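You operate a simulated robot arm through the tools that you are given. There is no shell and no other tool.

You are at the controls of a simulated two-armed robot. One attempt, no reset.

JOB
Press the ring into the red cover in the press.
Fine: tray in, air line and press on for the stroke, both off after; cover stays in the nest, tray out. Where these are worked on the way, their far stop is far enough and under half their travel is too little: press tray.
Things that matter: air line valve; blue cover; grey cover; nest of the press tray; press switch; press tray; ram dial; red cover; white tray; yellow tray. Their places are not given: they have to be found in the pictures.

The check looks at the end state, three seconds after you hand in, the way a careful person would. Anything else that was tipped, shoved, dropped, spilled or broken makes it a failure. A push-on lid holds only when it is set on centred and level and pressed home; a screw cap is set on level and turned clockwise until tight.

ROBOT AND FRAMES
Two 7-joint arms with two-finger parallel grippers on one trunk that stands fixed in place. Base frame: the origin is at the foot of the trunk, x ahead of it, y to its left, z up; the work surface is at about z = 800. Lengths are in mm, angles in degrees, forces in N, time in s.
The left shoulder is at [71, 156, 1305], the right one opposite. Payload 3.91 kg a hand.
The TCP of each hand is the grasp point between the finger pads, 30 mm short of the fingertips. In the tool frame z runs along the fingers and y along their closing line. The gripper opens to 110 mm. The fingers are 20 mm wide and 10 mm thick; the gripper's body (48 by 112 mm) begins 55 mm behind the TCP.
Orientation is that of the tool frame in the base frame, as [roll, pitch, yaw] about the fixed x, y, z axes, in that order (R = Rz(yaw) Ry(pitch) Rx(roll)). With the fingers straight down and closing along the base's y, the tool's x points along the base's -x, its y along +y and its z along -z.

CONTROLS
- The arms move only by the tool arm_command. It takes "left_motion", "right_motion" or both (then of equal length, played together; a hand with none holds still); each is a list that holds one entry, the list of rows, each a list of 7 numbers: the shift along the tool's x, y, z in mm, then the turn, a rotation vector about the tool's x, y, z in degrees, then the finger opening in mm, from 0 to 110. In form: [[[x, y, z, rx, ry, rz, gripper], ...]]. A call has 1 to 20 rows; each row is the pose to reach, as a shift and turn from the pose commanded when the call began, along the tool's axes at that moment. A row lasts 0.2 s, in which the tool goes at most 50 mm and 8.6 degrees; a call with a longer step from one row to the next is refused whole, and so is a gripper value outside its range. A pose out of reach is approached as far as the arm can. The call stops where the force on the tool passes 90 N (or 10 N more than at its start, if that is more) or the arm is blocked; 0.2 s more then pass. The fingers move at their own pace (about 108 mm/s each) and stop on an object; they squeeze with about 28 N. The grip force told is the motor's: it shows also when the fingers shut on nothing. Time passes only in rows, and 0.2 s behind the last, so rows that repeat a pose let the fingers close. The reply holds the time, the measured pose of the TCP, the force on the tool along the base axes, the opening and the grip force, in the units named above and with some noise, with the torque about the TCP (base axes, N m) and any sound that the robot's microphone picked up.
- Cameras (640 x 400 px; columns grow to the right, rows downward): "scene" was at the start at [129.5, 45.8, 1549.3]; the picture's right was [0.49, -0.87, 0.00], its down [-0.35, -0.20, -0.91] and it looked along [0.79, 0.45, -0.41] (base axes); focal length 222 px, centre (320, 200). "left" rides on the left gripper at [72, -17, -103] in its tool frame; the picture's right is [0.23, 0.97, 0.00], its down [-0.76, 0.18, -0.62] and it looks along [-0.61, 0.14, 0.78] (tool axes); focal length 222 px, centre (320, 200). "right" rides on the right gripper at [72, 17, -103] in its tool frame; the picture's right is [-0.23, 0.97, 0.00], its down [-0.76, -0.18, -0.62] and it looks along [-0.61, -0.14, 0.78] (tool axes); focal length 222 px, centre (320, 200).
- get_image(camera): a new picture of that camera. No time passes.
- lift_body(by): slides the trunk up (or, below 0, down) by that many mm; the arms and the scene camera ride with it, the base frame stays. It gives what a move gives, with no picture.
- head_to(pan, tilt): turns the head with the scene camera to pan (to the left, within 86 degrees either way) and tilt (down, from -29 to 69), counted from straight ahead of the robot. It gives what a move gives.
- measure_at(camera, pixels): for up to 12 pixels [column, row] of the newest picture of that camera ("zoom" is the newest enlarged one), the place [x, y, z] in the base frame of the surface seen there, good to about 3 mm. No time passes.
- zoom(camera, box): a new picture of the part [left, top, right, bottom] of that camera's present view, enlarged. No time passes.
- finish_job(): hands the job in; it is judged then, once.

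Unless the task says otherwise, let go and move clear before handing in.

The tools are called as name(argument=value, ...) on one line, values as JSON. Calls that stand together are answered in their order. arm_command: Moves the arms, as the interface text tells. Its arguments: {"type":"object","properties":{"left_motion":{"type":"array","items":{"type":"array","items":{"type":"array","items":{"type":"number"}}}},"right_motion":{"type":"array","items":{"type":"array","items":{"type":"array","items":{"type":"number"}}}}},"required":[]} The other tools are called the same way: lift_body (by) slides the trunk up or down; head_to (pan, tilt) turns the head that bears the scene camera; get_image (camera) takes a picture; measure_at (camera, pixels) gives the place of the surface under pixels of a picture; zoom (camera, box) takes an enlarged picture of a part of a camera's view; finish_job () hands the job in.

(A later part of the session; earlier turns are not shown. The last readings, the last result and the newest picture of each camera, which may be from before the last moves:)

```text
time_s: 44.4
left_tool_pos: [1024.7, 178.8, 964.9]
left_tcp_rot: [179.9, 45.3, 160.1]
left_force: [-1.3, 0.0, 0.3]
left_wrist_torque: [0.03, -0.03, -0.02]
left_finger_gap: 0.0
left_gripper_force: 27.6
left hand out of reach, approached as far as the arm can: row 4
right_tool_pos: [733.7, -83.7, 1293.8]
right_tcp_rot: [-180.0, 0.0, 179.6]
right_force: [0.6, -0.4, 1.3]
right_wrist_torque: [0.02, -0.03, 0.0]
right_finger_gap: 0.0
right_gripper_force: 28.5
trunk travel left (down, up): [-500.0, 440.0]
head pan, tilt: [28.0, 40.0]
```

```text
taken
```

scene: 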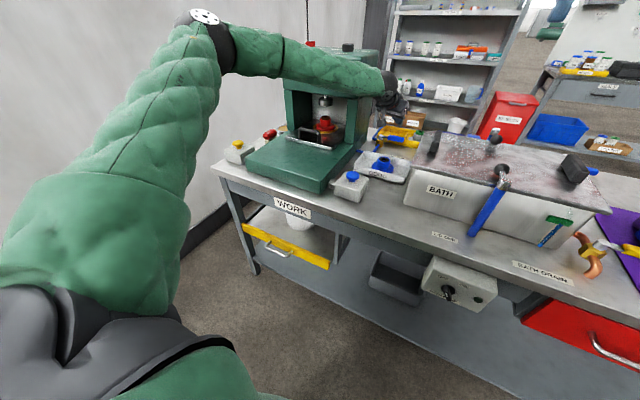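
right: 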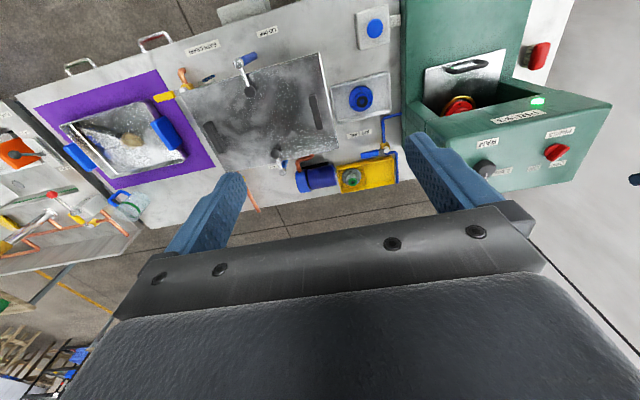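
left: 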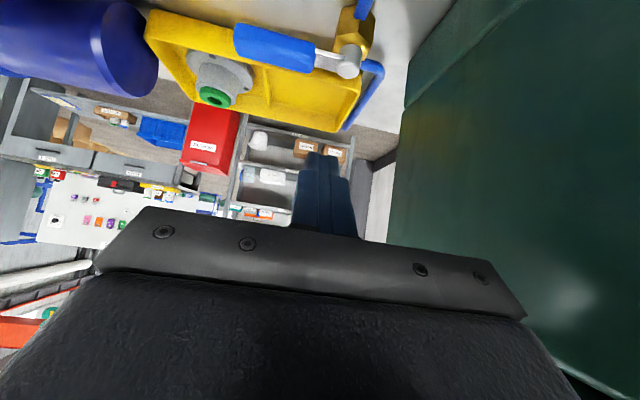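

The limit again came near TCP x≈1025–1040 at 45° tilt. I'll test how far a flatter tool (75° tilt) reaches, staying high above the GOOD tray.

arm_command(left_motion=[[[0, 0, 0, 0, -7.5, 0, 0], [0, 0, 0, 0, -15, 0, 0], [0, 0, 0, 0, -22.5, 0, 0], [0, 0, 0, 0, -30, 0, 0]]])

arm_command(left_motion=[[[-5, 3.7, 19.3, 0, 0, 0, 0], [-10, 7.4, 38.5, 0, 0, 0, 0], [-15.5, 11.1, 57.8, 0, 0, 0, 0], [-20.5, 14.8, 77, 0, 0, 0, 0]]])

get_image(camera="scene")

get_image(camera="left")

```text
time_s: 45.4
left_tool_pos: [1024.3, 177.0, 964.9]
left_tcp_rot: [179.4, 75.2, 159.4]
left_force: [0.4, 0.7, -0.2]
left_wrist_torque: [0.0, 0.0, -0.03]
left_finger_gap: 0.1
left_gripper_force: 28.7
right_tool_pos: [733.0, -83.0, 1292.9]
right_tcp_rot: [179.9, 0.0, 179.4]
right_force: [-0.4, -1.2, 0.3]
right_wrist_torque: [-0.03, -0.01, -0.01]
right_finger_gap: 0.0
right_gripper_force: 27.7
trunk travel left (down, up): [-500.0, 440.0]
head pan, tilt: [28.0, 40.0]
```

```text
time_s: 46.4
left_tool_pos: [1061.5, 187.9, 982.1]
left_tcp_rot: [179.4, 75.1, 159.8]
left_force: [0.6, -0.2, 0.6]
left_wrist_torque: [0.02, -0.04, -0.02]
left_finger_gap: 0.0
left_gripper_force: 28.1
left hand out of reach, approached as far as the arm can: row 2, 3, 4
right_tool_pos: [732.6, -83.6, 1292.9]
right_tcp_rot: [-180.0, 0.0, 179.3]
right_force: [0.2, -0.7, -0.4]
right_wrist_torque: [-0.02, -0.03, 0.04]
right_finger_gap: 0.0
right_gripper_force: 27.6
trunk travel left (down, up): [-500.0, 440.0]
head pan, tilt: [28.0, 40.0]
```

```text
taken
```

scene: 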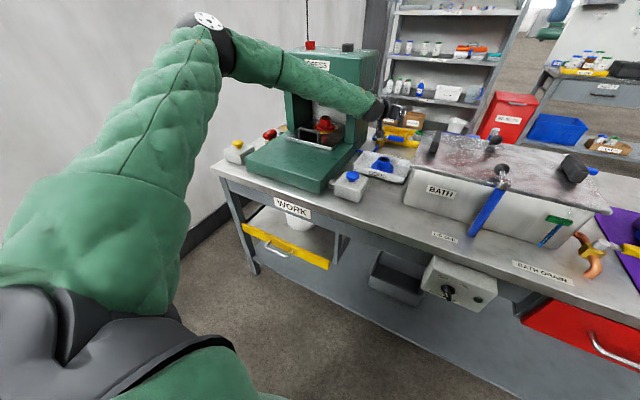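

```text
taken
```

left: 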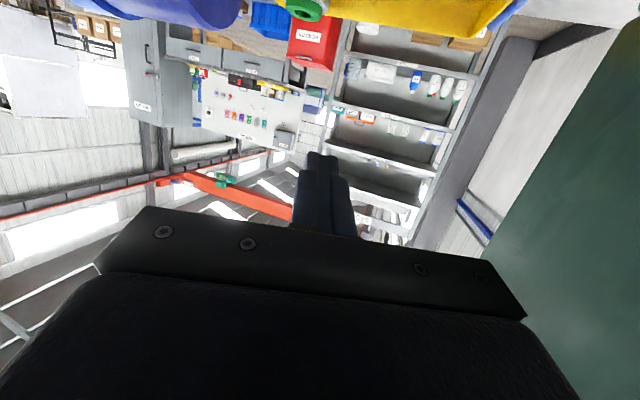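

The flat tool reached only (1061,188), yet the elbow looks well bent, so it may not be a pure extension limit. I'll measure points along the arm to understand its posture.

measure_at(camera="scene", pixels=[[207, 20], [228, 55], [130, 150], [60, 220], [20, 300], [283, 65], [330, 90], [382, 108], [260, 60], [180, 80], [60, 330], [100, 280]])

```text
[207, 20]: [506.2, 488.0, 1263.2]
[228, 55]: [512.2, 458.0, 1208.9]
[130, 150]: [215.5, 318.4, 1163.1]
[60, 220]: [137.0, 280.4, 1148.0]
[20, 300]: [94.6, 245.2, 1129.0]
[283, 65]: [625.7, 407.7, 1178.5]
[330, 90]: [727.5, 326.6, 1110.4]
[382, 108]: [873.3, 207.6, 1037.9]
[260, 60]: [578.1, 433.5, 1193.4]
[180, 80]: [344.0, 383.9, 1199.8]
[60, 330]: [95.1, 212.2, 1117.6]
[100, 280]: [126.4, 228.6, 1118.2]
```

The arm is bent about 76° at the elbow, so a wrist joint limit is likely blocking it rather than length. I'll back off and roll the tool about its own axis by +90° to free the wrist, then retry.

arm_command(left_motion=[[[0, 0, -30, 0, 0, 0, 0], [0, 0, -60, 0, 0, 0, 0], [0, 0, -60, 0, 0, 8, 0], [0, 0, -60, 0, 0, 16, 0], [0, 0, -60, 0, 0, 24, 0], [0, 0, -60, 0, 0, 32, 0], [0, 0, -60, 0, 0, 40, 0], [0, 0, -60, 0, 0, 48, 0], [0, 0, -60, 0, 0, 56, 0], [0, 0, -60, 0, 0, 64, 0], [0, 0, -60, 0, 0, 72, 0], [0, 0, -60, 0, 0, 80, 0], [0, 0, -60, 0, 0, 88, 0]]])

get_image(camera="scene")

```text
time_s: 49.1
left_tool_pos: [998.3, 200.8, 987.0]
left_tcp_rot: [106.0, 8.9, 72.1]
left_force: [-19.7, -16.4, 0.2]
left_wrist_torque: [0.07, -0.01, 3.34]
left_finger_gap: 0.3
left_gripper_force: 27.8
right_tool_pos: [731.4, -83.5, 1293.8]
right_tcp_rot: [180.0, 0.0, 179.6]
right_force: [-0.3, 0.0, -0.2]
right_wrist_torque: [-0.01, -0.05, 0.01]
right_finger_gap: 0.0
right_gripper_force: 27.9
trunk travel left (down, up): [-500.0, 440.0]
head pan, tilt: [28.0, 40.0]
stopped in row 13 (left hand): the force on the tool passed its limit at 100 N (the readings are from after the stop); the commanded pose is now the measured one
```

```text
taken
```

scene: 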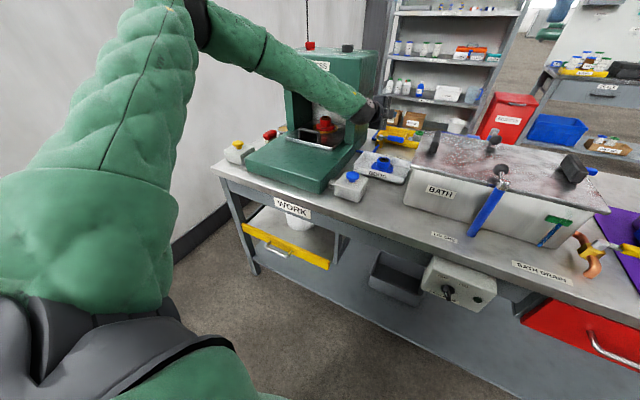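

The roll swung the camera into the press's right side (100 N stop). I'll move away toward -y at once, then check the press is undisturbed.

arm_command(left_motion=[[[-24, 1, -7, 0, 0, 0, 0], [-48, 2, -14, 0, 0, 0, 0], [-71.6, 3.3, -21.3, 0, 0, 0, 0]]])

zoom(camera="scene", box=[210, 20, 480, 210])

get_image(camera="left")

measure_at(camera="scene", pixels=[[238, 145], [352, 177], [382, 158], [300, 78], [345, 190], [420, 150]])

```text
time_s: 49.9
left_tool_pos: [962.0, 144.0, 1004.0]
left_tcp_rot: [105.8, 8.8, 72.2]
left_force: [0.2, -0.8, 0.0]
left_wrist_torque: [-0.01, 0.01, -0.03]
left_finger_gap: 0.0
left_gripper_force: 28.0
right_tool_pos: [732.8, -84.0, 1293.0]
right_tcp_rot: [180.0, 0.0, 179.5]
right_force: [0.2, -0.3, 0.3]
right_wrist_torque: [0.01, -0.02, -0.02]
right_finger_gap: 0.0
right_gripper_force: 27.8
trunk travel left (down, up): [-500.0, 440.0]
head pan, tilt: [28.0, 40.0]
```

```text
2.11 times, centred on (345, 115) of scene
```

zoom: 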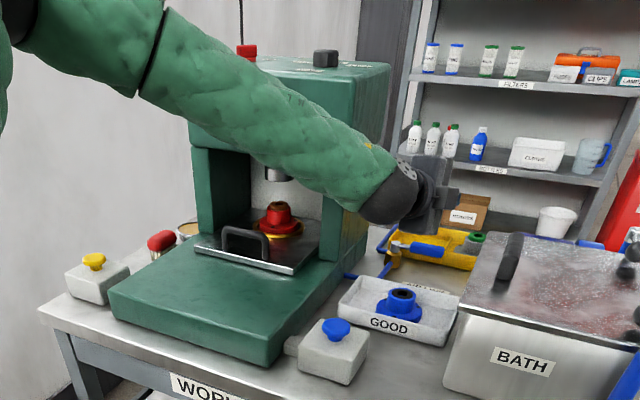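

```text
taken
```

left: 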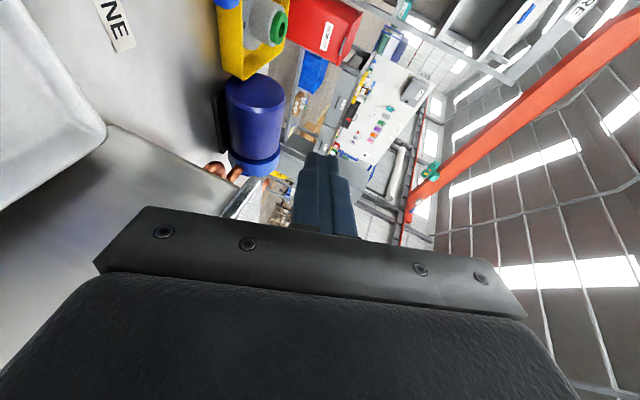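

```text
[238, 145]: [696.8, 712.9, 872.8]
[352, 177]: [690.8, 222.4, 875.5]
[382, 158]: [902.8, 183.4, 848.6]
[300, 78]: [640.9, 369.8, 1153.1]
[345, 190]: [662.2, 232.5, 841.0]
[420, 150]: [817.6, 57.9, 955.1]
```

Everything looks undisturbed. I'll test how far forward the arm reaches in this roll, staying high at y≈145.

arm_command(left_motion=[[[9.1, 9.2, 27, 0, 0, 0, 0], [18.2, 18.5, 54.1, 0, 0, 0, 0], [27.3, 27.7, 81.2, 0, 0, 0, 0], [36.4, 37, 108.2, 0, 0, 0, 0], [45.5, 46, 135, 0, 0, 0, 0]]])

zoom(camera="scene", box=[150, 0, 480, 210])

```text
time_s: 51.1
left_tool_pos: [1067.8, 171.3, 1019.2]
left_tcp_rot: [106.0, 8.8, 72.1]
left_force: [0.3, 0.6, -0.6]
left_wrist_torque: [0.0, 0.0, 0.02]
left_finger_gap: 0.0
left_gripper_force: 28.3
left hand out of reach, approached as far as the arm can: row 3, 4, 5
right_tool_pos: [733.3, -82.5, 1293.4]
right_tcp_rot: [180.0, 0.0, 179.4]
right_force: [0.5, 0.3, -1.0]
right_wrist_torque: [-0.02, 0.01, 0.0]
right_finger_gap: 0.0
right_gripper_force: 28.2
trunk travel left (down, up): [-500.0, 440.0]
head pan, tilt: [28.0, 40.0]
```

```text
1.90 times, centred on (315, 105) of scene
```

zoom: 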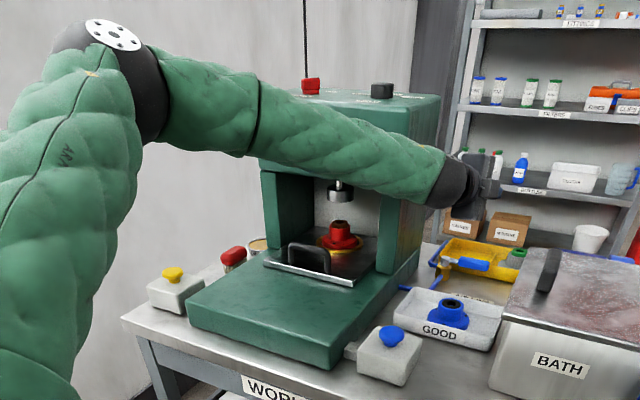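

Same limit at (1068,171). To learn whether this is a true reach limit, I'll test the right arm in free space on its own side, tilting it 45° and moving forward high above the bench.

arm_command(right_motion=[[[-27, -33, 5, 0, -5.6, 0, 0], [-54, -66, 11, 0, -11.2, 0, 0], [-81, -100, 16, 0, -16.9, 0, 0], [-108, -133, 21, 0, -22.5, 0, 0], [-135, -166, 27, 0, -28.1, 0, 0], [-163, -200, 32, 0, -33.7, 0, 0], [-190, -233, 38, 0, -39.4, 0, 0], [-217, -266, 43, 0, -45, 0, 0]]])

arm_command(right_motion=[[[-14, 0, 14, 0, 0, 0, 0], [-28, 0, 28, 0, 0, 0, 0], [-42, 0, 42, 0, 0, 0, 0], [-56, 0, 56, 0, 0, 0, 0], [-70, 0, 70, 0, 0, 0, 0], [-85, 0, 85, 0, 0, 0, 0], [-100, 0, 100, 0, 0, 0, 0], [-115, 0, 115, 0, 0, 0, 0]]])

```text
time_s: 52.9
left_tool_pos: [1069.1, 172.2, 1019.5]
left_tcp_rot: [106.0, 8.8, 72.0]
left_force: [-0.4, 0.1, 0.6]
left_wrist_torque: [-0.03, -0.02, 0.01]
left_finger_gap: 0.1
left_gripper_force: 27.6
right_tool_pos: [947.4, -351.6, 1250.4]
right_tcp_rot: [180.0, 45.0, 179.3]
right_force: [-0.3, 0.3, 0.1]
right_wrist_torque: [0.02, -0.03, 0.0]
right_finger_gap: 0.0
right_gripper_force: 28.0
trunk travel left (down, up): [-500.0, 440.0]
head pan, tilt: [28.0, 40.0]
```

```text
time_s: 54.7
left_tool_pos: [1069.5, 172.5, 1019.6]
left_tcp_rot: [105.9, 8.9, 72.2]
left_force: [-0.3, 0.2, 0.6]
left_wrist_torque: [-0.01, 0.01, -0.05]
left_finger_gap: 0.0
left_gripper_force: 27.7
right_tool_pos: [1110.3, -353.0, 1250.2]
right_tcp_rot: [-179.9, 45.0, 179.5]
right_force: [-0.5, -0.1, 0.6]
right_wrist_torque: [0.01, -0.02, -0.02]
right_finger_gap: 0.0
right_gripper_force: 27.8
trunk travel left (down, up): [-500.0, 440.0]
head pan, tilt: [28.0, 40.0]
```

The right arm reached (1110,−353,1250) easily, so the left's limit is a posture (inward) limit, not length. I'll test how far inward the right arm can go at this height relative to its shoulder.

arm_command(right_motion=[[[0, 30, 0, 0, 0, 0, 0], [0, 60, 0, 0, 0, 0, 0], [0, 90, 0, 0, 0, 0, 0], [0, 120, 0, 0, 0, 0, 0], [0, 150, 0, 0, 0, 0, 0], [0, 180, 0, 0, 0, 0, 0]]])

head_to(pan=-15, tilt=20)

get_image(camera="scene")

```text
time_s: 56.1
left_tool_pos: [1068.4, 171.9, 1019.4]
left_tcp_rot: [105.9, 8.9, 72.2]
left_force: [-0.3, 0.7, 0.0]
left_wrist_torque: [0.0, -0.03, -0.02]
left_finger_gap: 0.1
left_gripper_force: 27.8
right_tool_pos: [1109.8, -173.0, 1249.9]
right_tcp_rot: [-179.9, 45.0, 179.5]
right_force: [-0.3, -0.3, -0.7]
right_wrist_torque: [-0.01, -0.01, -0.02]
right_finger_gap: 0.0
right_gripper_force: 27.7
trunk travel left (down, up): [-500.0, 440.0]
head pan, tilt: [28.0, 40.0]
```

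```text
time_s: 57.2
left_tool_pos: [1068.4, 171.7, 1020.1]
left_tcp_rot: [105.8, 8.8, 72.1]
left_force: [0.0, -0.9, 0.0]
left_wrist_torque: [0.02, 0.0, 0.0]
left_finger_gap: 0.0
left_gripper_force: 28.1
right_tool_pos: [1112.2, -175.8, 1249.3]
right_tcp_rot: [-180.0, 45.0, 179.4]
right_force: [0.6, 0.1, 0.0]
right_wrist_torque: [-0.05, 0.02, 0.02]
right_finger_gap: 0.0
right_gripper_force: 28.0
trunk travel left (down, up): [-500.0, 440.0]
head pan, tilt: [-15.0, 20.0]
```

```text
taken
```

scene: 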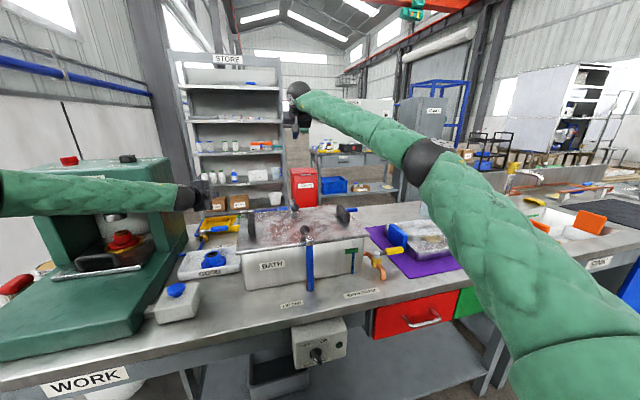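

The right arm reached (1110,−175,1250) without trouble, with its hand well above shoulder height. I'll lower it to see at which relative height the limit appears.

arm_command(right_motion=[[[21, 0, 21, 0, 0, 0, 0], [42, 0, 42, 0, 0, 0, 0], [64, 0, 64, 0, 0, 0, 0], [85, 0, 85, 0, 0, 0, 0], [106, 0, 106, 0, 0, 0, 0], [127, 0, 127, 0, 0, 0, 0], [141, 0, 141, 0, 0, 0, 0]]])

get_image(camera="scene")

```text
time_s: 58.8
left_tool_pos: [1068.3, 171.6, 1019.6]
left_tcp_rot: [106.0, 8.7, 72.2]
left_force: [-0.8, -0.2, -0.1]
left_wrist_torque: [0.02, 0.03, 0.02]
left_finger_gap: 0.0
left_gripper_force: 28.4
right_tool_pos: [1110.0, -173.1, 1049.7]
right_tcp_rot: [180.0, 45.0, 179.4]
right_force: [-0.3, -0.5, 0.2]
right_wrist_torque: [-0.02, 0.0, 0.0]
right_finger_gap: 0.0
right_gripper_force: 27.7
trunk travel left (down, up): [-500.0, 440.0]
head pan, tilt: [-15.0, 20.0]
```

```text
taken
```

scene: 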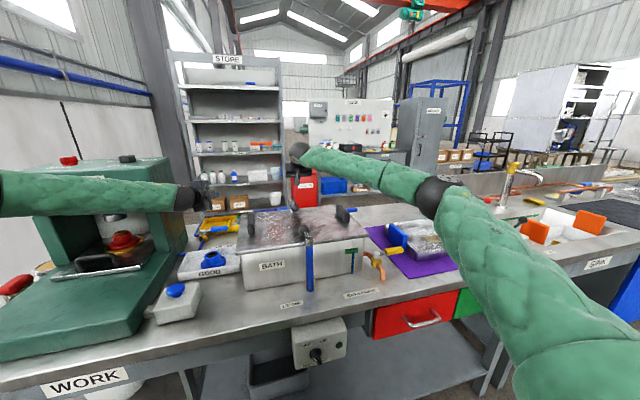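

The right arm with a low elbow reaches easily, while the left arm is in a high-elbow posture. I'll measure the right elbow and shoulder line for comparison.

measure_at(camera="scene", pixels=[[432, 190], [460, 230], [540, 320], [380, 175], [300, 155], [600, 390], [0, 190], [90, 192], [180, 195]])

head_to(pan=60, tilt=15)

get_image(camera="scene")

```text
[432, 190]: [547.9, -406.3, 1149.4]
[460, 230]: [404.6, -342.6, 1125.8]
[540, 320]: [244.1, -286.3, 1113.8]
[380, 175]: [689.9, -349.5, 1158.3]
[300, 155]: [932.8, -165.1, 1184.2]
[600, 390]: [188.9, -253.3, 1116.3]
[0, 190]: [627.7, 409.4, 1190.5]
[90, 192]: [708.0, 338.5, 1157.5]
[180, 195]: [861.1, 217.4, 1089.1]
```

```text
time_s: 60.3
left_tool_pos: [1068.0, 172.2, 1019.6]
left_tcp_rot: [105.9, 8.8, 72.0]
left_force: [0.1, -0.1, 0.1]
left_wrist_torque: [0.0, 0.02, 0.0]
left_finger_gap: 0.0
left_gripper_force: 28.4
right_tool_pos: [1111.2, -172.1, 1050.8]
right_tcp_rot: [-180.0, 44.9, 179.3]
right_force: [0.1, 0.0, -0.5]
right_wrist_torque: [-0.02, 0.02, -0.01]
right_finger_gap: 0.0
right_gripper_force: 28.0
trunk travel left (down, up): [-500.0, 440.0]
head pan, tilt: [60.0, 15.0]
```

```text
taken
```

scene: 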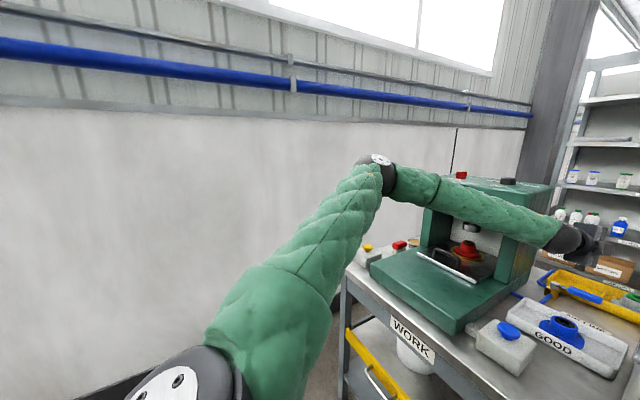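

I'll retract the left hand, undo the roll and tilt, and re-approach along a mirrored path so the elbow settles lower.

arm_command(left_motion=[[[-19, 10, -41, 0, 0, 0, 0], [-38, 20, -82, 0, 0, 0, 0], [-50, 26, -110, 0, 0, -8, 0], [-62, 32, -135, 0, 0, -16, 0], [-74, 38, -160, 0, 0, -24, 0], [-85, 44, -185, 0, 0, -32, 0], [-96, 50, -207, 0, 0, -40, 0], [-105.7, 54.6, -227, 0, 0, -48, 0], [-105.7, 54.6, -227, 0, 0, -56, 0], [-105.7, 54.6, -227, 0, 0, -64, 0], [-105.7, 54.6, -227, 0, 0, -72, 0], [-105.7, 54.6, -227, 0, 0, -80, 0], [-105.7, 54.6, -227, 0, 0, -88, 0]]])

get_image(camera="scene")

```text
time_s: 63.1
left_tool_pos: [847.1, 152.1, 1149.8]
left_tcp_rot: [-155.7, 72.7, -174.9]
left_force: [0.2, -0.5, 0.2]
left_wrist_torque: [0.03, 0.01, 0.01]
left_finger_gap: 0.2
left_gripper_force: 27.8
right_tool_pos: [1110.9, -174.5, 1049.6]
right_tcp_rot: [-179.9, 45.0, 179.4]
right_force: [0.1, 0.1, -0.2]
right_wrist_torque: [0.0, -0.01, 0.02]
right_finger_gap: 0.0
right_gripper_force: 27.9
trunk travel left (down, up): [-500.0, 440.0]
head pan, tilt: [60.0, 15.0]
```

```text
taken
```

scene: 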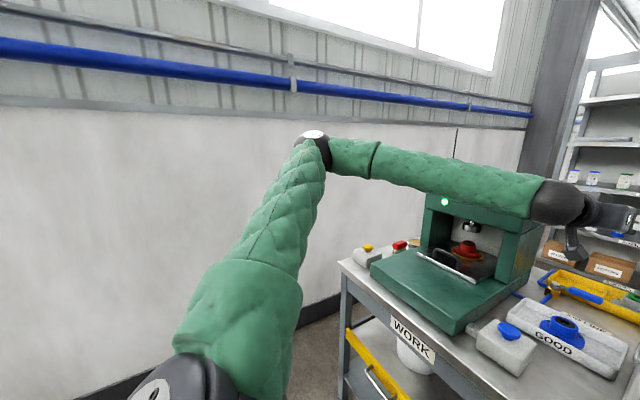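

Roll is slightly off, so I've computed the combined correction back to the plain 45° forward tilt. I'll apply it while rising toward (800,250,1290).

arm_command(left_motion=[[[-24.5, 12.1, -22.6, -3.9, 5.5, -0.6, 0], [-49, 24.3, -45.2, -7.8, 11.1, -1.3, 0], [-73.4, 36.4, -67.8, -11.6, 16.6, -1.9, 0], [-97.9, 48.6, -90.4, -15.5, 22.2, -2.6, 0], [-122.4, 60.7, -113, -19.4, 27.7, -3.2, 0]]])

get_image(camera="scene")

```text
time_s: 64.3
left_tool_pos: [799.3, 250.6, 1289.5]
left_tcp_rot: [179.6, 45.0, 179.6]
left_force: [-0.4, 0.5, 0.4]
left_wrist_torque: [-0.01, 0.01, -0.02]
left_finger_gap: 0.1
left_gripper_force: 28.2
right_tool_pos: [1109.5, -173.4, 1051.8]
right_tcp_rot: [179.9, 45.0, 179.4]
right_force: [0.2, -0.1, 1.3]
right_wrist_torque: [0.02, -0.01, 0.02]
right_finger_gap: 0.3
right_gripper_force: 27.1
trunk travel left (down, up): [-500.0, 440.0]
head pan, tilt: [60.0, 15.0]
```

```text
taken
```

scene: 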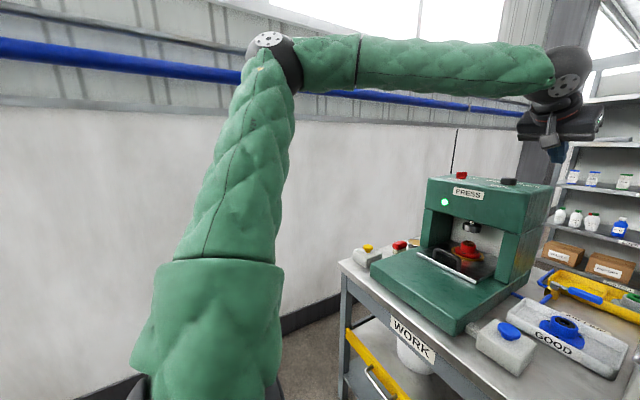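

I'll follow the mirrored path high over the press: to (947,352,1300), then forward to x≈1110.

arm_command(left_motion=[[[-28, 25, 24.4, 0, 0, 0, 0], [-56, 50.5, 48.8, 0, 0, 0, 0], [-84, 76, 73.2, 0, 0, 0, 0], [-111.7, 101, 97.6, 0, 0, 0, 0], [-140, 101, 126, 0, 0, 0, 0], [-169, 101, 155, 0, 0, 0, 0], [-198, 101, 184, 0, 0, 0, 0], [-227, 101, 213, 0, 0, 0, 0]]])

get_image(camera="scene")

```text
time_s: 66.1
left_tool_pos: [1068.1, 350.8, 1301.1]
left_tcp_rot: [179.8, 45.3, 179.7]
left_force: [0.2, -0.2, -0.2]
left_wrist_torque: [0.01, -0.01, 0.0]
left_finger_gap: 0.0
left_gripper_force: 28.2
left hand out of reach, approached as far as the arm can: row 8
right_tool_pos: [1109.9, -173.3, 1052.2]
right_tcp_rot: [179.9, 45.0, 179.4]
right_force: [-0.2, 0.3, -0.4]
right_wrist_torque: [0.02, -0.01, 0.03]
right_finger_gap: 0.0
right_gripper_force: 28.0
trunk travel left (down, up): [-500.0, 440.0]
head pan, tilt: [60.0, 15.0]
```

```text
taken
```

scene: 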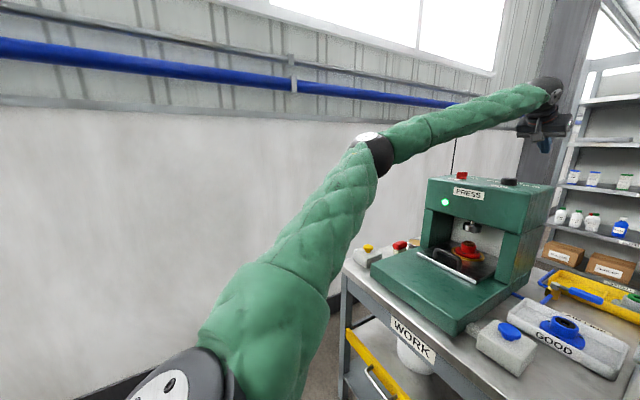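

The arm is straighter now at (1068,351,1301). From this posture I'll move inward to y≈175 and lower beside the press.

arm_command(left_motion=[[[8, -42, 8, 0, 0, 0, 0], [16, -86, 16, 0, 0, 0, 0], [24, -130, 24, 0, 0, 0, 0], [35, -176, 35, 0, 0, 0, 0], [60, -176, 60, 0, 0, 0, 0], [85, -176, 85, 0, 0, 0, 0], [110, -176, 110, 0, 0, 0, 0], [140, -176, 140, 0, 0, 0, 0], [170, -176, 170, 0, 0, 0, 0], [200, -176, 200, 0, 0, 0, 0]]])

get_image(camera="scene")

```text
time_s: 68.3
left_tool_pos: [1031.4, 203.1, 1026.1]
left_tcp_rot: [-179.9, 45.2, 179.8]
left_force: [0.3, 0.7, 0.1]
left_wrist_torque: [-0.02, 0.0, 0.0]
left_finger_gap: 0.1
left_gripper_force: 28.3
left hand out of reach, approached as far as the arm can: row 1, 2, 3, 4, 5, 6, 7, 8, 9, 10
right_tool_pos: [1110.5, -173.4, 1050.1]
right_tcp_rot: [-180.0, 45.0, 179.4]
right_force: [-0.7, 0.1, 0.8]
right_wrist_torque: [0.01, -0.01, -0.01]
right_finger_gap: 0.0
right_gripper_force: 28.3
trunk travel left (down, up): [-500.0, 440.0]
head pan, tilt: [60.0, 15.0]
```

```text
taken
```

scene: 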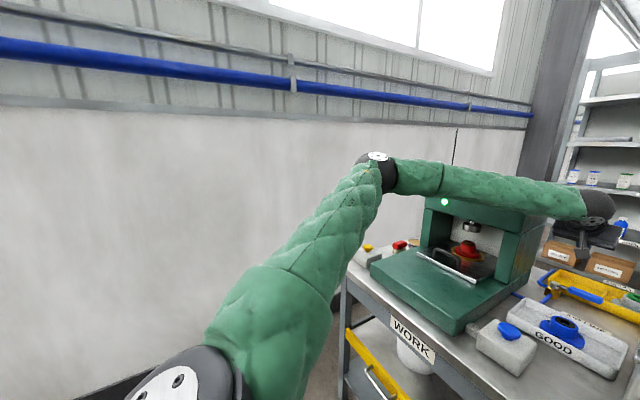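

The left arm is limited again near x≈1031. I'll compare with the right arm's posture from the mirrored head angle.

head_to(pan=-60, tilt=15)

get_image(camera="scene")

measure_at(camera="scene", pixels=[[263, 180], [280, 200], [400, 300], [480, 380], [200, 180], [100, 190], [330, 240]])

```text
time_s: 70.3
left_tool_pos: [1032.2, 202.8, 1027.7]
left_tcp_rot: [179.9, 45.2, 179.7]
left_force: [0.0, -0.1, 0.0]
left_wrist_torque: [0.02, 0.03, 0.01]
left_finger_gap: 0.0
left_gripper_force: 28.2
right_tool_pos: [1110.0, -174.6, 1049.6]
right_tcp_rot: [180.0, 45.1, 179.4]
right_force: [0.1, -0.1, 0.0]
right_wrist_torque: [-0.04, 0.02, -0.03]
right_finger_gap: 0.2
right_gripper_force: 27.9
trunk travel left (down, up): [-500.0, 440.0]
head pan, tilt: [-60.0, 15.0]
```

```text
taken
```

scene: 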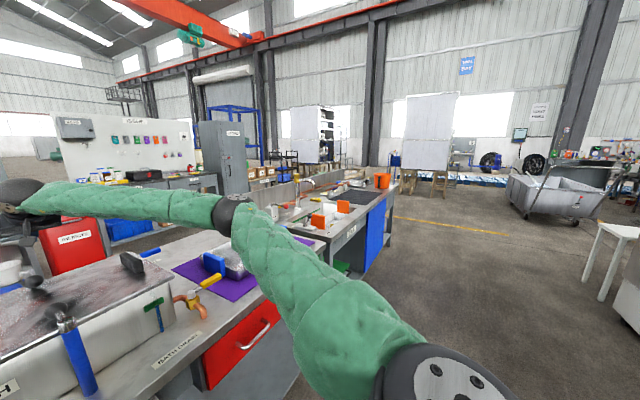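

```text
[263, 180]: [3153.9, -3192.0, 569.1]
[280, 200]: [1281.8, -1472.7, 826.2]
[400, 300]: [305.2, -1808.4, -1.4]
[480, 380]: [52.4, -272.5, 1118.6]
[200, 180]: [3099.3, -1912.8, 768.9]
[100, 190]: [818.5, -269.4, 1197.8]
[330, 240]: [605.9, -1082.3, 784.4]
```

The right arm seems to have the better reach, so I'll park the left hand back and left and test the right arm further inward at safe height.

arm_command(left_motion=[[[-10, 5, -45, 0, 0, 0, 0], [-20, 10, -90, 0, 0, 0, 0], [-20, 15, -138, 0, 0, 0, 0], [-5, 30, -180, 0, 0, 0, 0], [10, 60, -215, 0, 0, 0, 0], [25, 90, -250, 0, 0, 0, 0], [40, 120, -285, 0, 0, 0, 0], [55, 160, -310, 0, 0, 0, 0], [60, 205, -320, 0, 0, 0, 0], [60, 250, -320, 0, 0, 0, 0]]])

head_to(pan=10, tilt=30)

get_image(camera="scene")

```text
time_s: 72.5
left_tool_pos: [761.1, 455.4, 1209.0]
left_tcp_rot: [180.0, 45.2, 179.8]
left_force: [0.9, 0.4, -0.3]
left_wrist_torque: [-0.03, -0.01, 0.01]
left_finger_gap: 0.3
left_gripper_force: 28.5
right_tool_pos: [1109.3, -171.9, 1050.4]
right_tcp_rot: [-179.9, 45.1, 179.5]
right_force: [1.1, 0.0, -0.7]
right_wrist_torque: [0.01, -0.03, -0.02]
right_finger_gap: 0.0
right_gripper_force: 27.6
trunk travel left (down, up): [-500.0, 440.0]
head pan, tilt: [-60.0, 15.0]
```

```text
time_s: 73.9
left_tool_pos: [760.8, 453.5, 1207.8]
left_tcp_rot: [179.8, 45.3, 179.8]
left_force: [0.1, -0.2, -0.1]
left_wrist_torque: [0.02, 0.0, 0.01]
left_finger_gap: 0.3
left_gripper_force: 27.8
right_tool_pos: [1109.5, -173.6, 1050.8]
right_tcp_rot: [179.9, 45.1, 179.4]
right_force: [-0.1, -1.1, 0.2]
right_wrist_torque: [-0.03, 0.03, -0.01]
right_finger_gap: 0.3
right_gripper_force: 28.4
trunk travel left (down, up): [-500.0, 440.0]
head pan, tilt: [10.0, 30.0]
```

```text
taken
```

scene: 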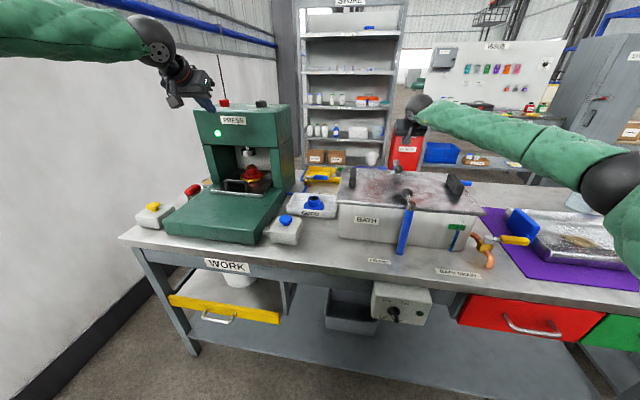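

Left hand is parked at (761,455,1208). Now I'll sweep the right hand inward toward y≈+175 at the same height, watching for reach limits.

arm_command(right_motion=[[[0, 40, 0, 0, 0, 0, 0], [0, 80, 0, 0, 0, 0, 0], [0, 120, 0, 0, 0, 0, 0], [0, 160, 0, 0, 0, 0, 0], [0, 200, 0, 0, 0, 0, 0], [0, 240, 0, 0, 0, 0, 0], [0, 280, 0, 0, 0, 0, 0], [0, 320, 0, 0, 0, 0, 0], [0, 348, 0, 0, 0, 0, 0]]])

get_image(camera="scene")

```text
time_s: 75.9
left_tool_pos: [761.6, 454.5, 1207.7]
left_tcp_rot: [179.9, 45.1, 179.7]
left_force: [0.6, 0.1, 0.9]
left_wrist_torque: [0.05, -0.01, 0.03]
left_finger_gap: 0.0
left_gripper_force: 28.2
right_tool_pos: [1116.2, 172.9, 1051.0]
right_tcp_rot: [-180.0, 45.1, 179.4]
right_force: [-0.3, 0.3, -0.2]
right_wrist_torque: [0.02, 0.0, 0.03]
right_finger_gap: 0.1
right_gripper_force: 28.6
trunk travel left (down, up): [-500.0, 440.0]
head pan, tilt: [10.0, 30.0]
```

```text
taken
```

scene: 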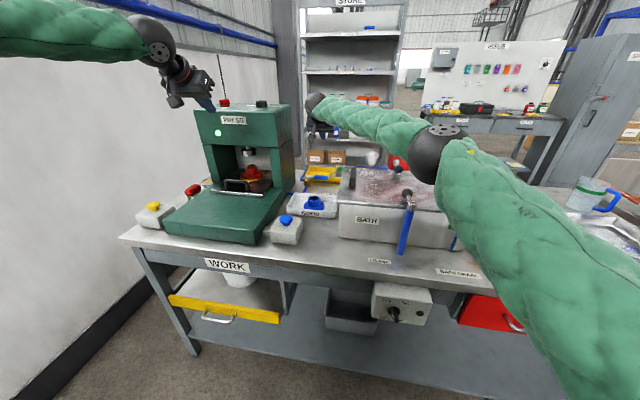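

The right arm reaches (1116,173,1051) without trouble, so I'll use it for the valve. I'll measure its forearm height and the bath handle tops before lowering.

measure_at(camera="scene", pixels=[[440, 150], [440, 180], [380, 135], [400, 145], [345, 125], [320, 110], [352, 172], [352, 182], [407, 193], [408, 200], [396, 168], [420, 178]])

get_image(camera="right")

zoom(camera="scene", box=[290, 80, 480, 220])

```text
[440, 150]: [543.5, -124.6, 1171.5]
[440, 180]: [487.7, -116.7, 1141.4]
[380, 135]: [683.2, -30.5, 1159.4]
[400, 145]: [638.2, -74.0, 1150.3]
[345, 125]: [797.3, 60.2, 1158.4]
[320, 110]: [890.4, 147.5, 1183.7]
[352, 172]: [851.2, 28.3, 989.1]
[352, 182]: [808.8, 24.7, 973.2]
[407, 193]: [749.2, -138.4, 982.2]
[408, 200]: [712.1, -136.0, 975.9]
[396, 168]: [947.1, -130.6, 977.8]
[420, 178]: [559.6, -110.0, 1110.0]
```

```text
taken
```

right: 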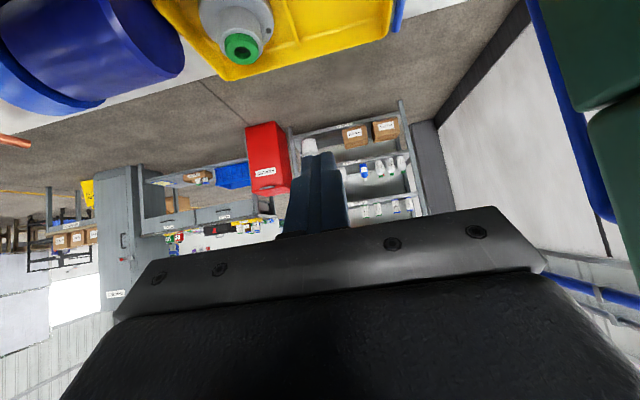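

```text
2.86 times, centred on (385, 150) of scene
```

zoom: 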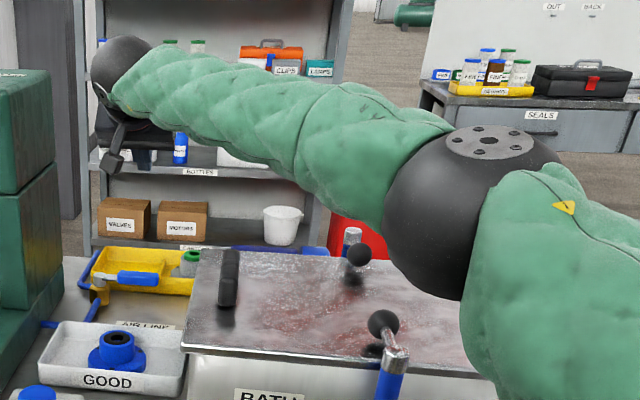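

The black bath handle tops out at 989 under the forearm, so I'll raise the trunk 100 mm to lift the elbow before lowering the hand. I'll also turn the tool azimuth +20° to match the forearm.

lift_body(by=100)

arm_command(right_motion=[[[0, 0, 0, -4.7, 0, -4.7, 0], [0, 0, 0, -9.4, 0, -9.4, 0], [0, 0, 0, -14.1, 0, -14.1, 0]]])

get_image(camera="scene")

get_image(camera="right")

```text
time_s: 77.2
left_tool_pos: [761.4, 455.1, 1307.7]
left_tcp_rot: [179.9, 45.1, 179.6]
left_force: [-0.1, 0.1, -1.1]
left_wrist_torque: [0.0, -0.01, -0.04]
left_finger_gap: 0.2
left_gripper_force: 27.8
right_tool_pos: [1116.7, 175.4, 1150.2]
right_tcp_rot: [179.9, 45.0, 179.5]
right_force: [-0.4, 0.8, 0.1]
right_wrist_torque: [0.01, -0.02, 0.03]
right_finger_gap: 0.2
right_gripper_force: 28.1
trunk travel left (down, up): [-600.0, 340.0]
head pan, tilt: [10.0, 30.0]
```

```text
time_s: 78.0
left_tool_pos: [761.5, 454.1, 1309.2]
left_tcp_rot: [179.8, 45.2, 179.7]
left_force: [0.2, -0.3, 0.2]
left_wrist_torque: [0.0, 0.02, 0.02]
left_finger_gap: 0.0
left_gripper_force: 27.9
right_tool_pos: [1114.4, 174.6, 1148.9]
right_tcp_rot: [180.0, 45.0, -160.5]
right_force: [-0.3, 0.2, -0.1]
right_wrist_torque: [0.01, -0.01, 0.01]
right_finger_gap: 0.0
right_gripper_force: 28.0
trunk travel left (down, up): [-600.0, 340.0]
head pan, tilt: [10.0, 30.0]
```

```text
taken
```

scene: 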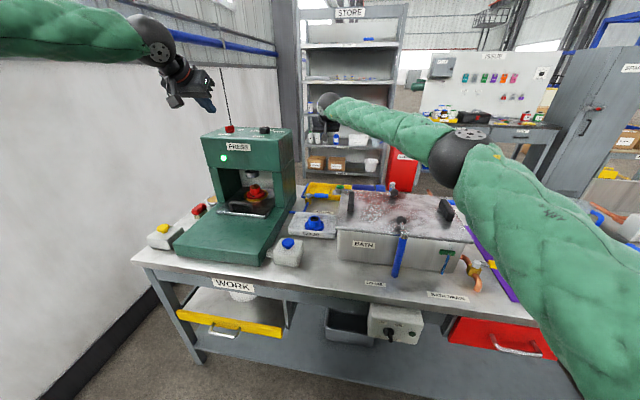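

```text
taken
```

right: 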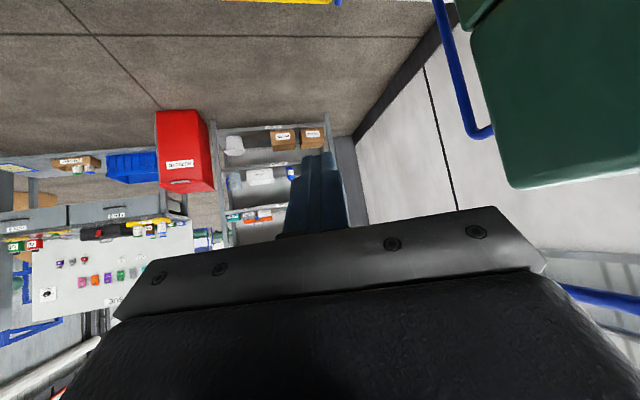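

Now lowering the right hand to about (1124,160,950), beyond the lever's far side.

arm_command(right_motion=[[[27.5, -3.4, 28.7, 0, 0, 0, 0], [55, -6.8, 57.5, 0, 0, 0, 0], [82.6, -10.2, 86.2, 0, 0, 0, 0], [110, -13.6, 115, 0, 0, 0, 0], [137.7, -17, 143.7, 0, 0, 0, 0]]])

get_image(camera="right")

get_image(camera="scene")

zoom(camera="scene", box=[280, 80, 480, 230])

```text
time_s: 79.2
left_tool_pos: [762.2, 454.4, 1307.3]
left_tcp_rot: [179.9, 45.0, 179.7]
left_force: [-0.5, -0.4, -0.8]
left_wrist_torque: [0.0, 0.01, 0.02]
left_finger_gap: 0.1
left_gripper_force: 28.3
right_tool_pos: [1127.0, 159.4, 950.4]
right_tcp_rot: [180.0, 45.0, -160.7]
right_force: [1.0, -0.3, 0.4]
right_wrist_torque: [0.02, -0.01, -0.02]
right_finger_gap: 0.1
right_gripper_force: 28.6
trunk travel left (down, up): [-600.0, 340.0]
head pan, tilt: [10.0, 30.0]
```

```text
taken
```

right: 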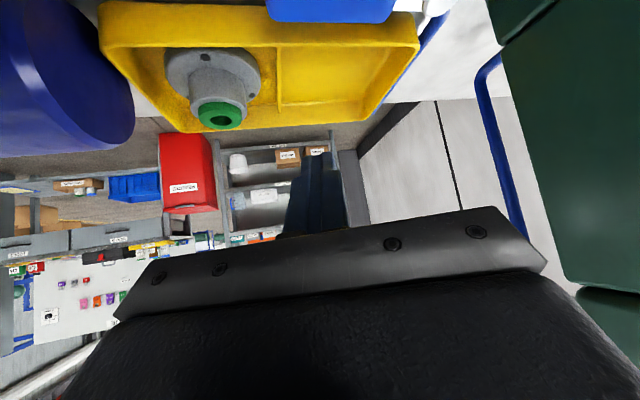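

```text
taken
```

scene: 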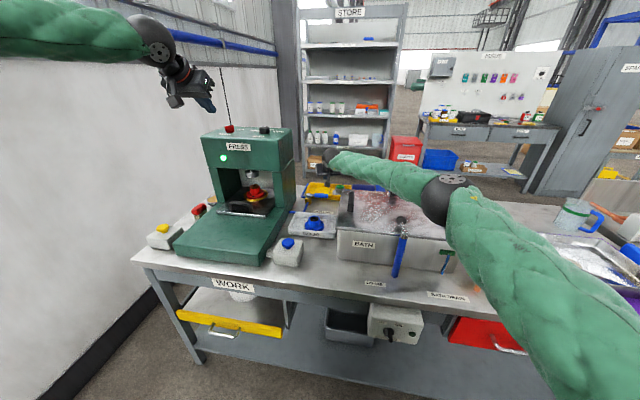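

```text
2.67 times, centred on (380, 155) of scene
```

zoom: 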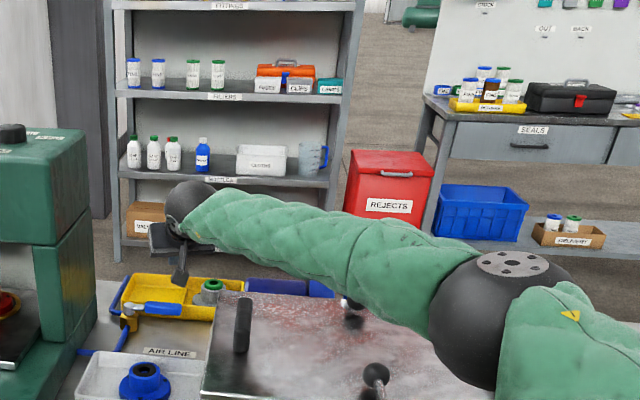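

Reached (1127,159,950). I'll check forearm clearance above the bath handle and then lower the fingertips behind the lever.

measure_at(camera="zoom", pixels=[[260, 262], [300, 270], [380, 300], [430, 330], [450, 370], [243, 305], [375, 370], [350, 305]])

arm_command(right_motion=[[[18, 0, 18, 0, 0, 0, 0], [36, 0, 36, 0, 0, 0, 0], [50, 0, 50, 0, 0, 0, 0], [55.9, 0, 55.9, 0, 0, 0, 0]]])

get_image(camera="right")

zoom(camera="scene", box=[280, 100, 480, 240])

```text
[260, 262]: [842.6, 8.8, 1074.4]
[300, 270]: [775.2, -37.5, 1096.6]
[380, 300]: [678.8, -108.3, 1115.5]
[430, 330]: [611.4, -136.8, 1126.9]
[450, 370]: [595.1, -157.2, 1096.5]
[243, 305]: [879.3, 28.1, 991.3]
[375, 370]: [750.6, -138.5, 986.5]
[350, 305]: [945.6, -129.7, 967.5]
```

```text
time_s: 80.2
left_tool_pos: [758.7, 454.7, 1310.7]
left_tcp_rot: [180.0, 45.4, 179.6]
left_force: [0.3, -0.5, 0.0]
left_wrist_torque: [0.01, 0.03, -0.01]
left_finger_gap: 0.0
left_gripper_force: 27.6
right_tool_pos: [1124.9, 161.8, 879.4]
right_tcp_rot: [-179.8, 45.3, -160.6]
right_force: [0.7, 0.2, 0.8]
right_wrist_torque: [0.02, 0.01, -0.01]
right_finger_gap: 0.0
right_gripper_force: 28.6
trunk travel left (down, up): [-600.0, 340.0]
head pan, tilt: [10.0, 30.0]
```

```text
taken
```

right: 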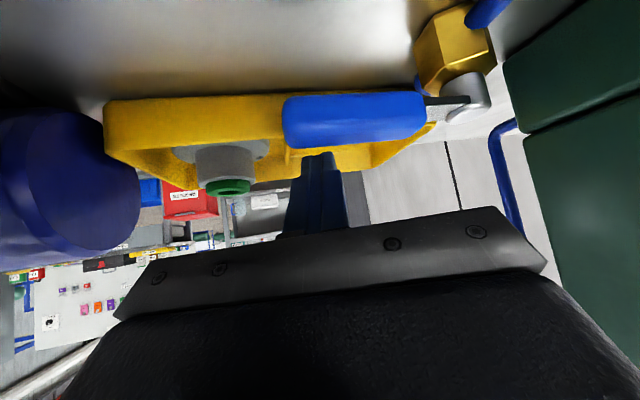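

```text
2.86 times, centred on (380, 170) of scene
```

zoom: 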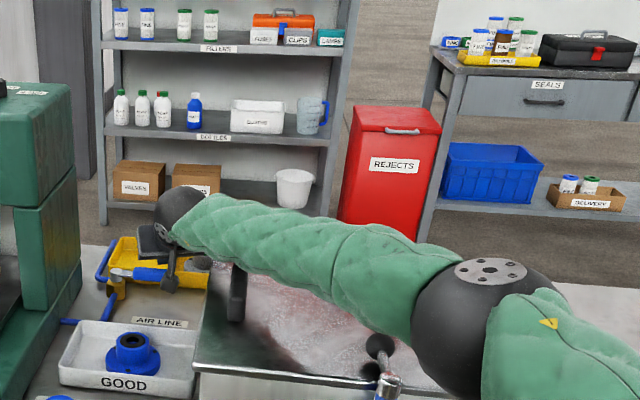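

Hand is at z≈879 with no contact and the fingertip sits just beyond the lever's far edge in the right view at (318,156). I'll measure both to confirm engagement depth.

zoom(camera="right", box=[270, 70, 430, 230])

measure_at(camera="right", pixels=[[300, 144], [350, 143], [400, 136], [300, 110], [350, 105], [318, 157], [312, 165], [330, 160], [350, 130], [420, 128]])

```text
2.50 times, centred on (350, 150) of right
```

zoom: 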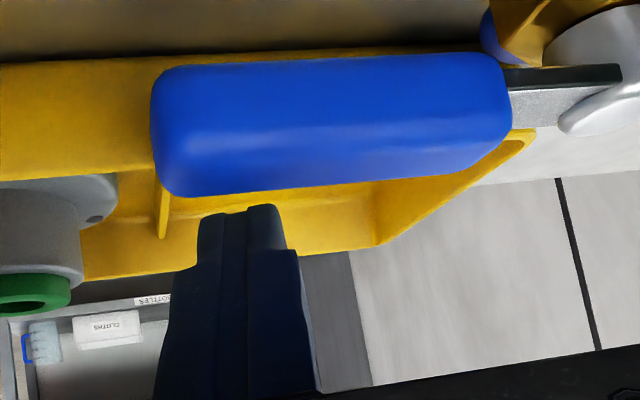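

```text
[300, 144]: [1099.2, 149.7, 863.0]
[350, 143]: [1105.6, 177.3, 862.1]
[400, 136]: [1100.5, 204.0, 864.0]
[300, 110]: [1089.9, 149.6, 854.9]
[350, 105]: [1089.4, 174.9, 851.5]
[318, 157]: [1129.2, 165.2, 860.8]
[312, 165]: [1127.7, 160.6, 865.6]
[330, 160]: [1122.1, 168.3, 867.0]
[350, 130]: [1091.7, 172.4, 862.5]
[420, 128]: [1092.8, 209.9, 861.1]
```

The tip looks only about 9 mm below the lever's top, so I'll lower a little more and let the arm settle.

arm_command(right_motion=[[[3, 0, 3, 0, 0, 0, 0], [6, 0, 6, 0, 0, 0, 0], [6, 0, 6, 0, 0, 0, 0]]])

zoom(camera="right", box=[270, 70, 430, 230])

```text
time_s: 81.0
left_tool_pos: [755.3, 454.9, 1313.4]
left_tcp_rot: [179.9, 45.5, 179.7]
left_force: [-0.3, -0.4, -0.7]
left_wrist_torque: [-0.01, -0.01, 0.0]
left_finger_gap: 0.0
left_gripper_force: 28.2
right_tool_pos: [1123.5, 161.0, 880.7]
right_tcp_rot: [-179.6, 45.9, -160.3]
right_force: [-1.1, -0.6, -0.3]
right_wrist_torque: [0.01, 0.02, 0.02]
right_finger_gap: 0.0
right_gripper_force: 27.8
trunk travel left (down, up): [-600.0, 340.0]
head pan, tilt: [10.0, 30.0]
```

```text
2.50 times, centred on (350, 150) of right
```

zoom: 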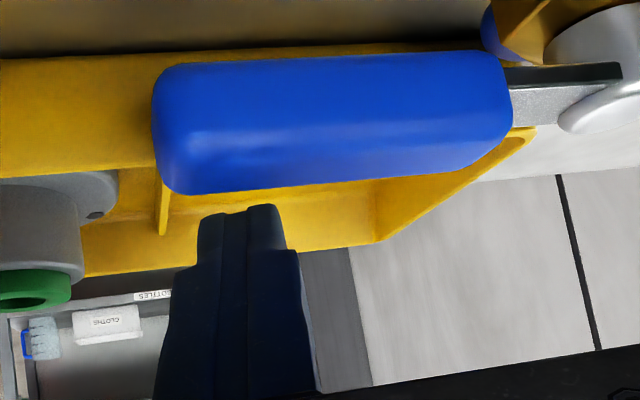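

The arm didn't lower, and the left hand's reading shifted back and up, so the right forearm or elbow is probably pressing on something, such as a bath handle. I'll look closely before moving further.

zoom(camera="scene", box=[330, 120, 500, 240])

measure_at(camera="zoom", pixels=[[130, 190], [180, 215], [240, 250], [290, 280], [300, 330], [330, 375], [100, 240], [190, 265], [215, 330], [60, 180]])

```text
3.33 times, centred on (415, 180) of scene
```

zoom: 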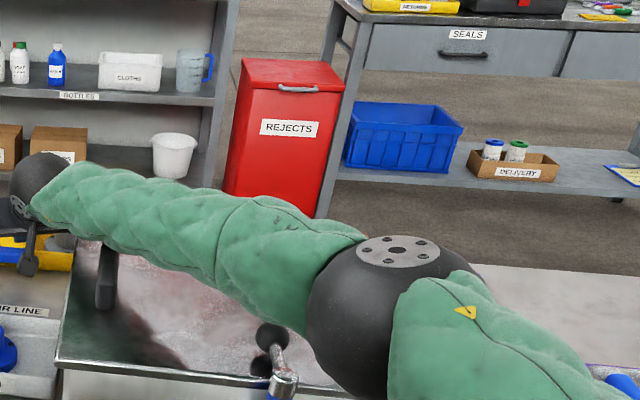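

```text
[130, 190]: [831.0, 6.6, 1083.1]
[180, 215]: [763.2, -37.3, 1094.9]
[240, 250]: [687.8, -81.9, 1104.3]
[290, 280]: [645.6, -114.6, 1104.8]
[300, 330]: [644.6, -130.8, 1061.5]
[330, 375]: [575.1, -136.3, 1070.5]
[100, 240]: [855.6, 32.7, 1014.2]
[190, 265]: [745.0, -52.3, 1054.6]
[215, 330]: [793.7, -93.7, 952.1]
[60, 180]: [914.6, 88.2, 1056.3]
```

The forearm's underside is very likely resting on the black bath handle (top z≈991). I'll raise the right hand straight up to relieve it.

arm_command(right_motion=[[[-14, 0, -14, 0, 0, 0, 0], [-28, 0, -28, 0, 0, 0, 0], [-46, 0, -46, 0, 0, 0, 0], [-64, 0, -64, 0, 0, 0, 0]]])

zoom(camera="scene", box=[290, 110, 490, 250])

measure_at(camera="zoom", pixels=[[205, 355], [130, 345], [205, 265], [345, 305], [358, 340], [210, 320], [560, 380]])

```text
time_s: 82.0
left_tool_pos: [762.0, 455.0, 1308.9]
left_tcp_rot: [179.8, 45.2, 179.7]
left_force: [0.3, -0.2, 0.5]
left_wrist_torque: [0.0, 0.02, 0.0]
left_finger_gap: 0.0
left_gripper_force: 28.5
right_tool_pos: [1125.3, 160.2, 953.3]
right_tcp_rot: [180.0, 45.0, -160.6]
right_force: [0.5, 1.1, 0.2]
right_wrist_torque: [0.03, 0.0, 0.0]
right_finger_gap: 0.0
right_gripper_force: 28.2
trunk travel left (down, up): [-600.0, 340.0]
head pan, tilt: [10.0, 30.0]
```

```text
2.86 times, centred on (390, 180) of scene
```

zoom: 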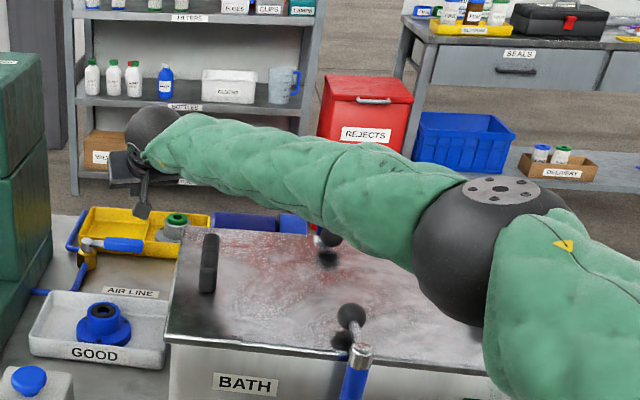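

```text
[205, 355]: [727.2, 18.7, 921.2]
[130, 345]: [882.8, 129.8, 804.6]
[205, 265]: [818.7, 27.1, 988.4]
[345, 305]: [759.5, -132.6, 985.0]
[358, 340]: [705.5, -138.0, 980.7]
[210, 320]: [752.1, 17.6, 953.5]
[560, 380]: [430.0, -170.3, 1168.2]
```

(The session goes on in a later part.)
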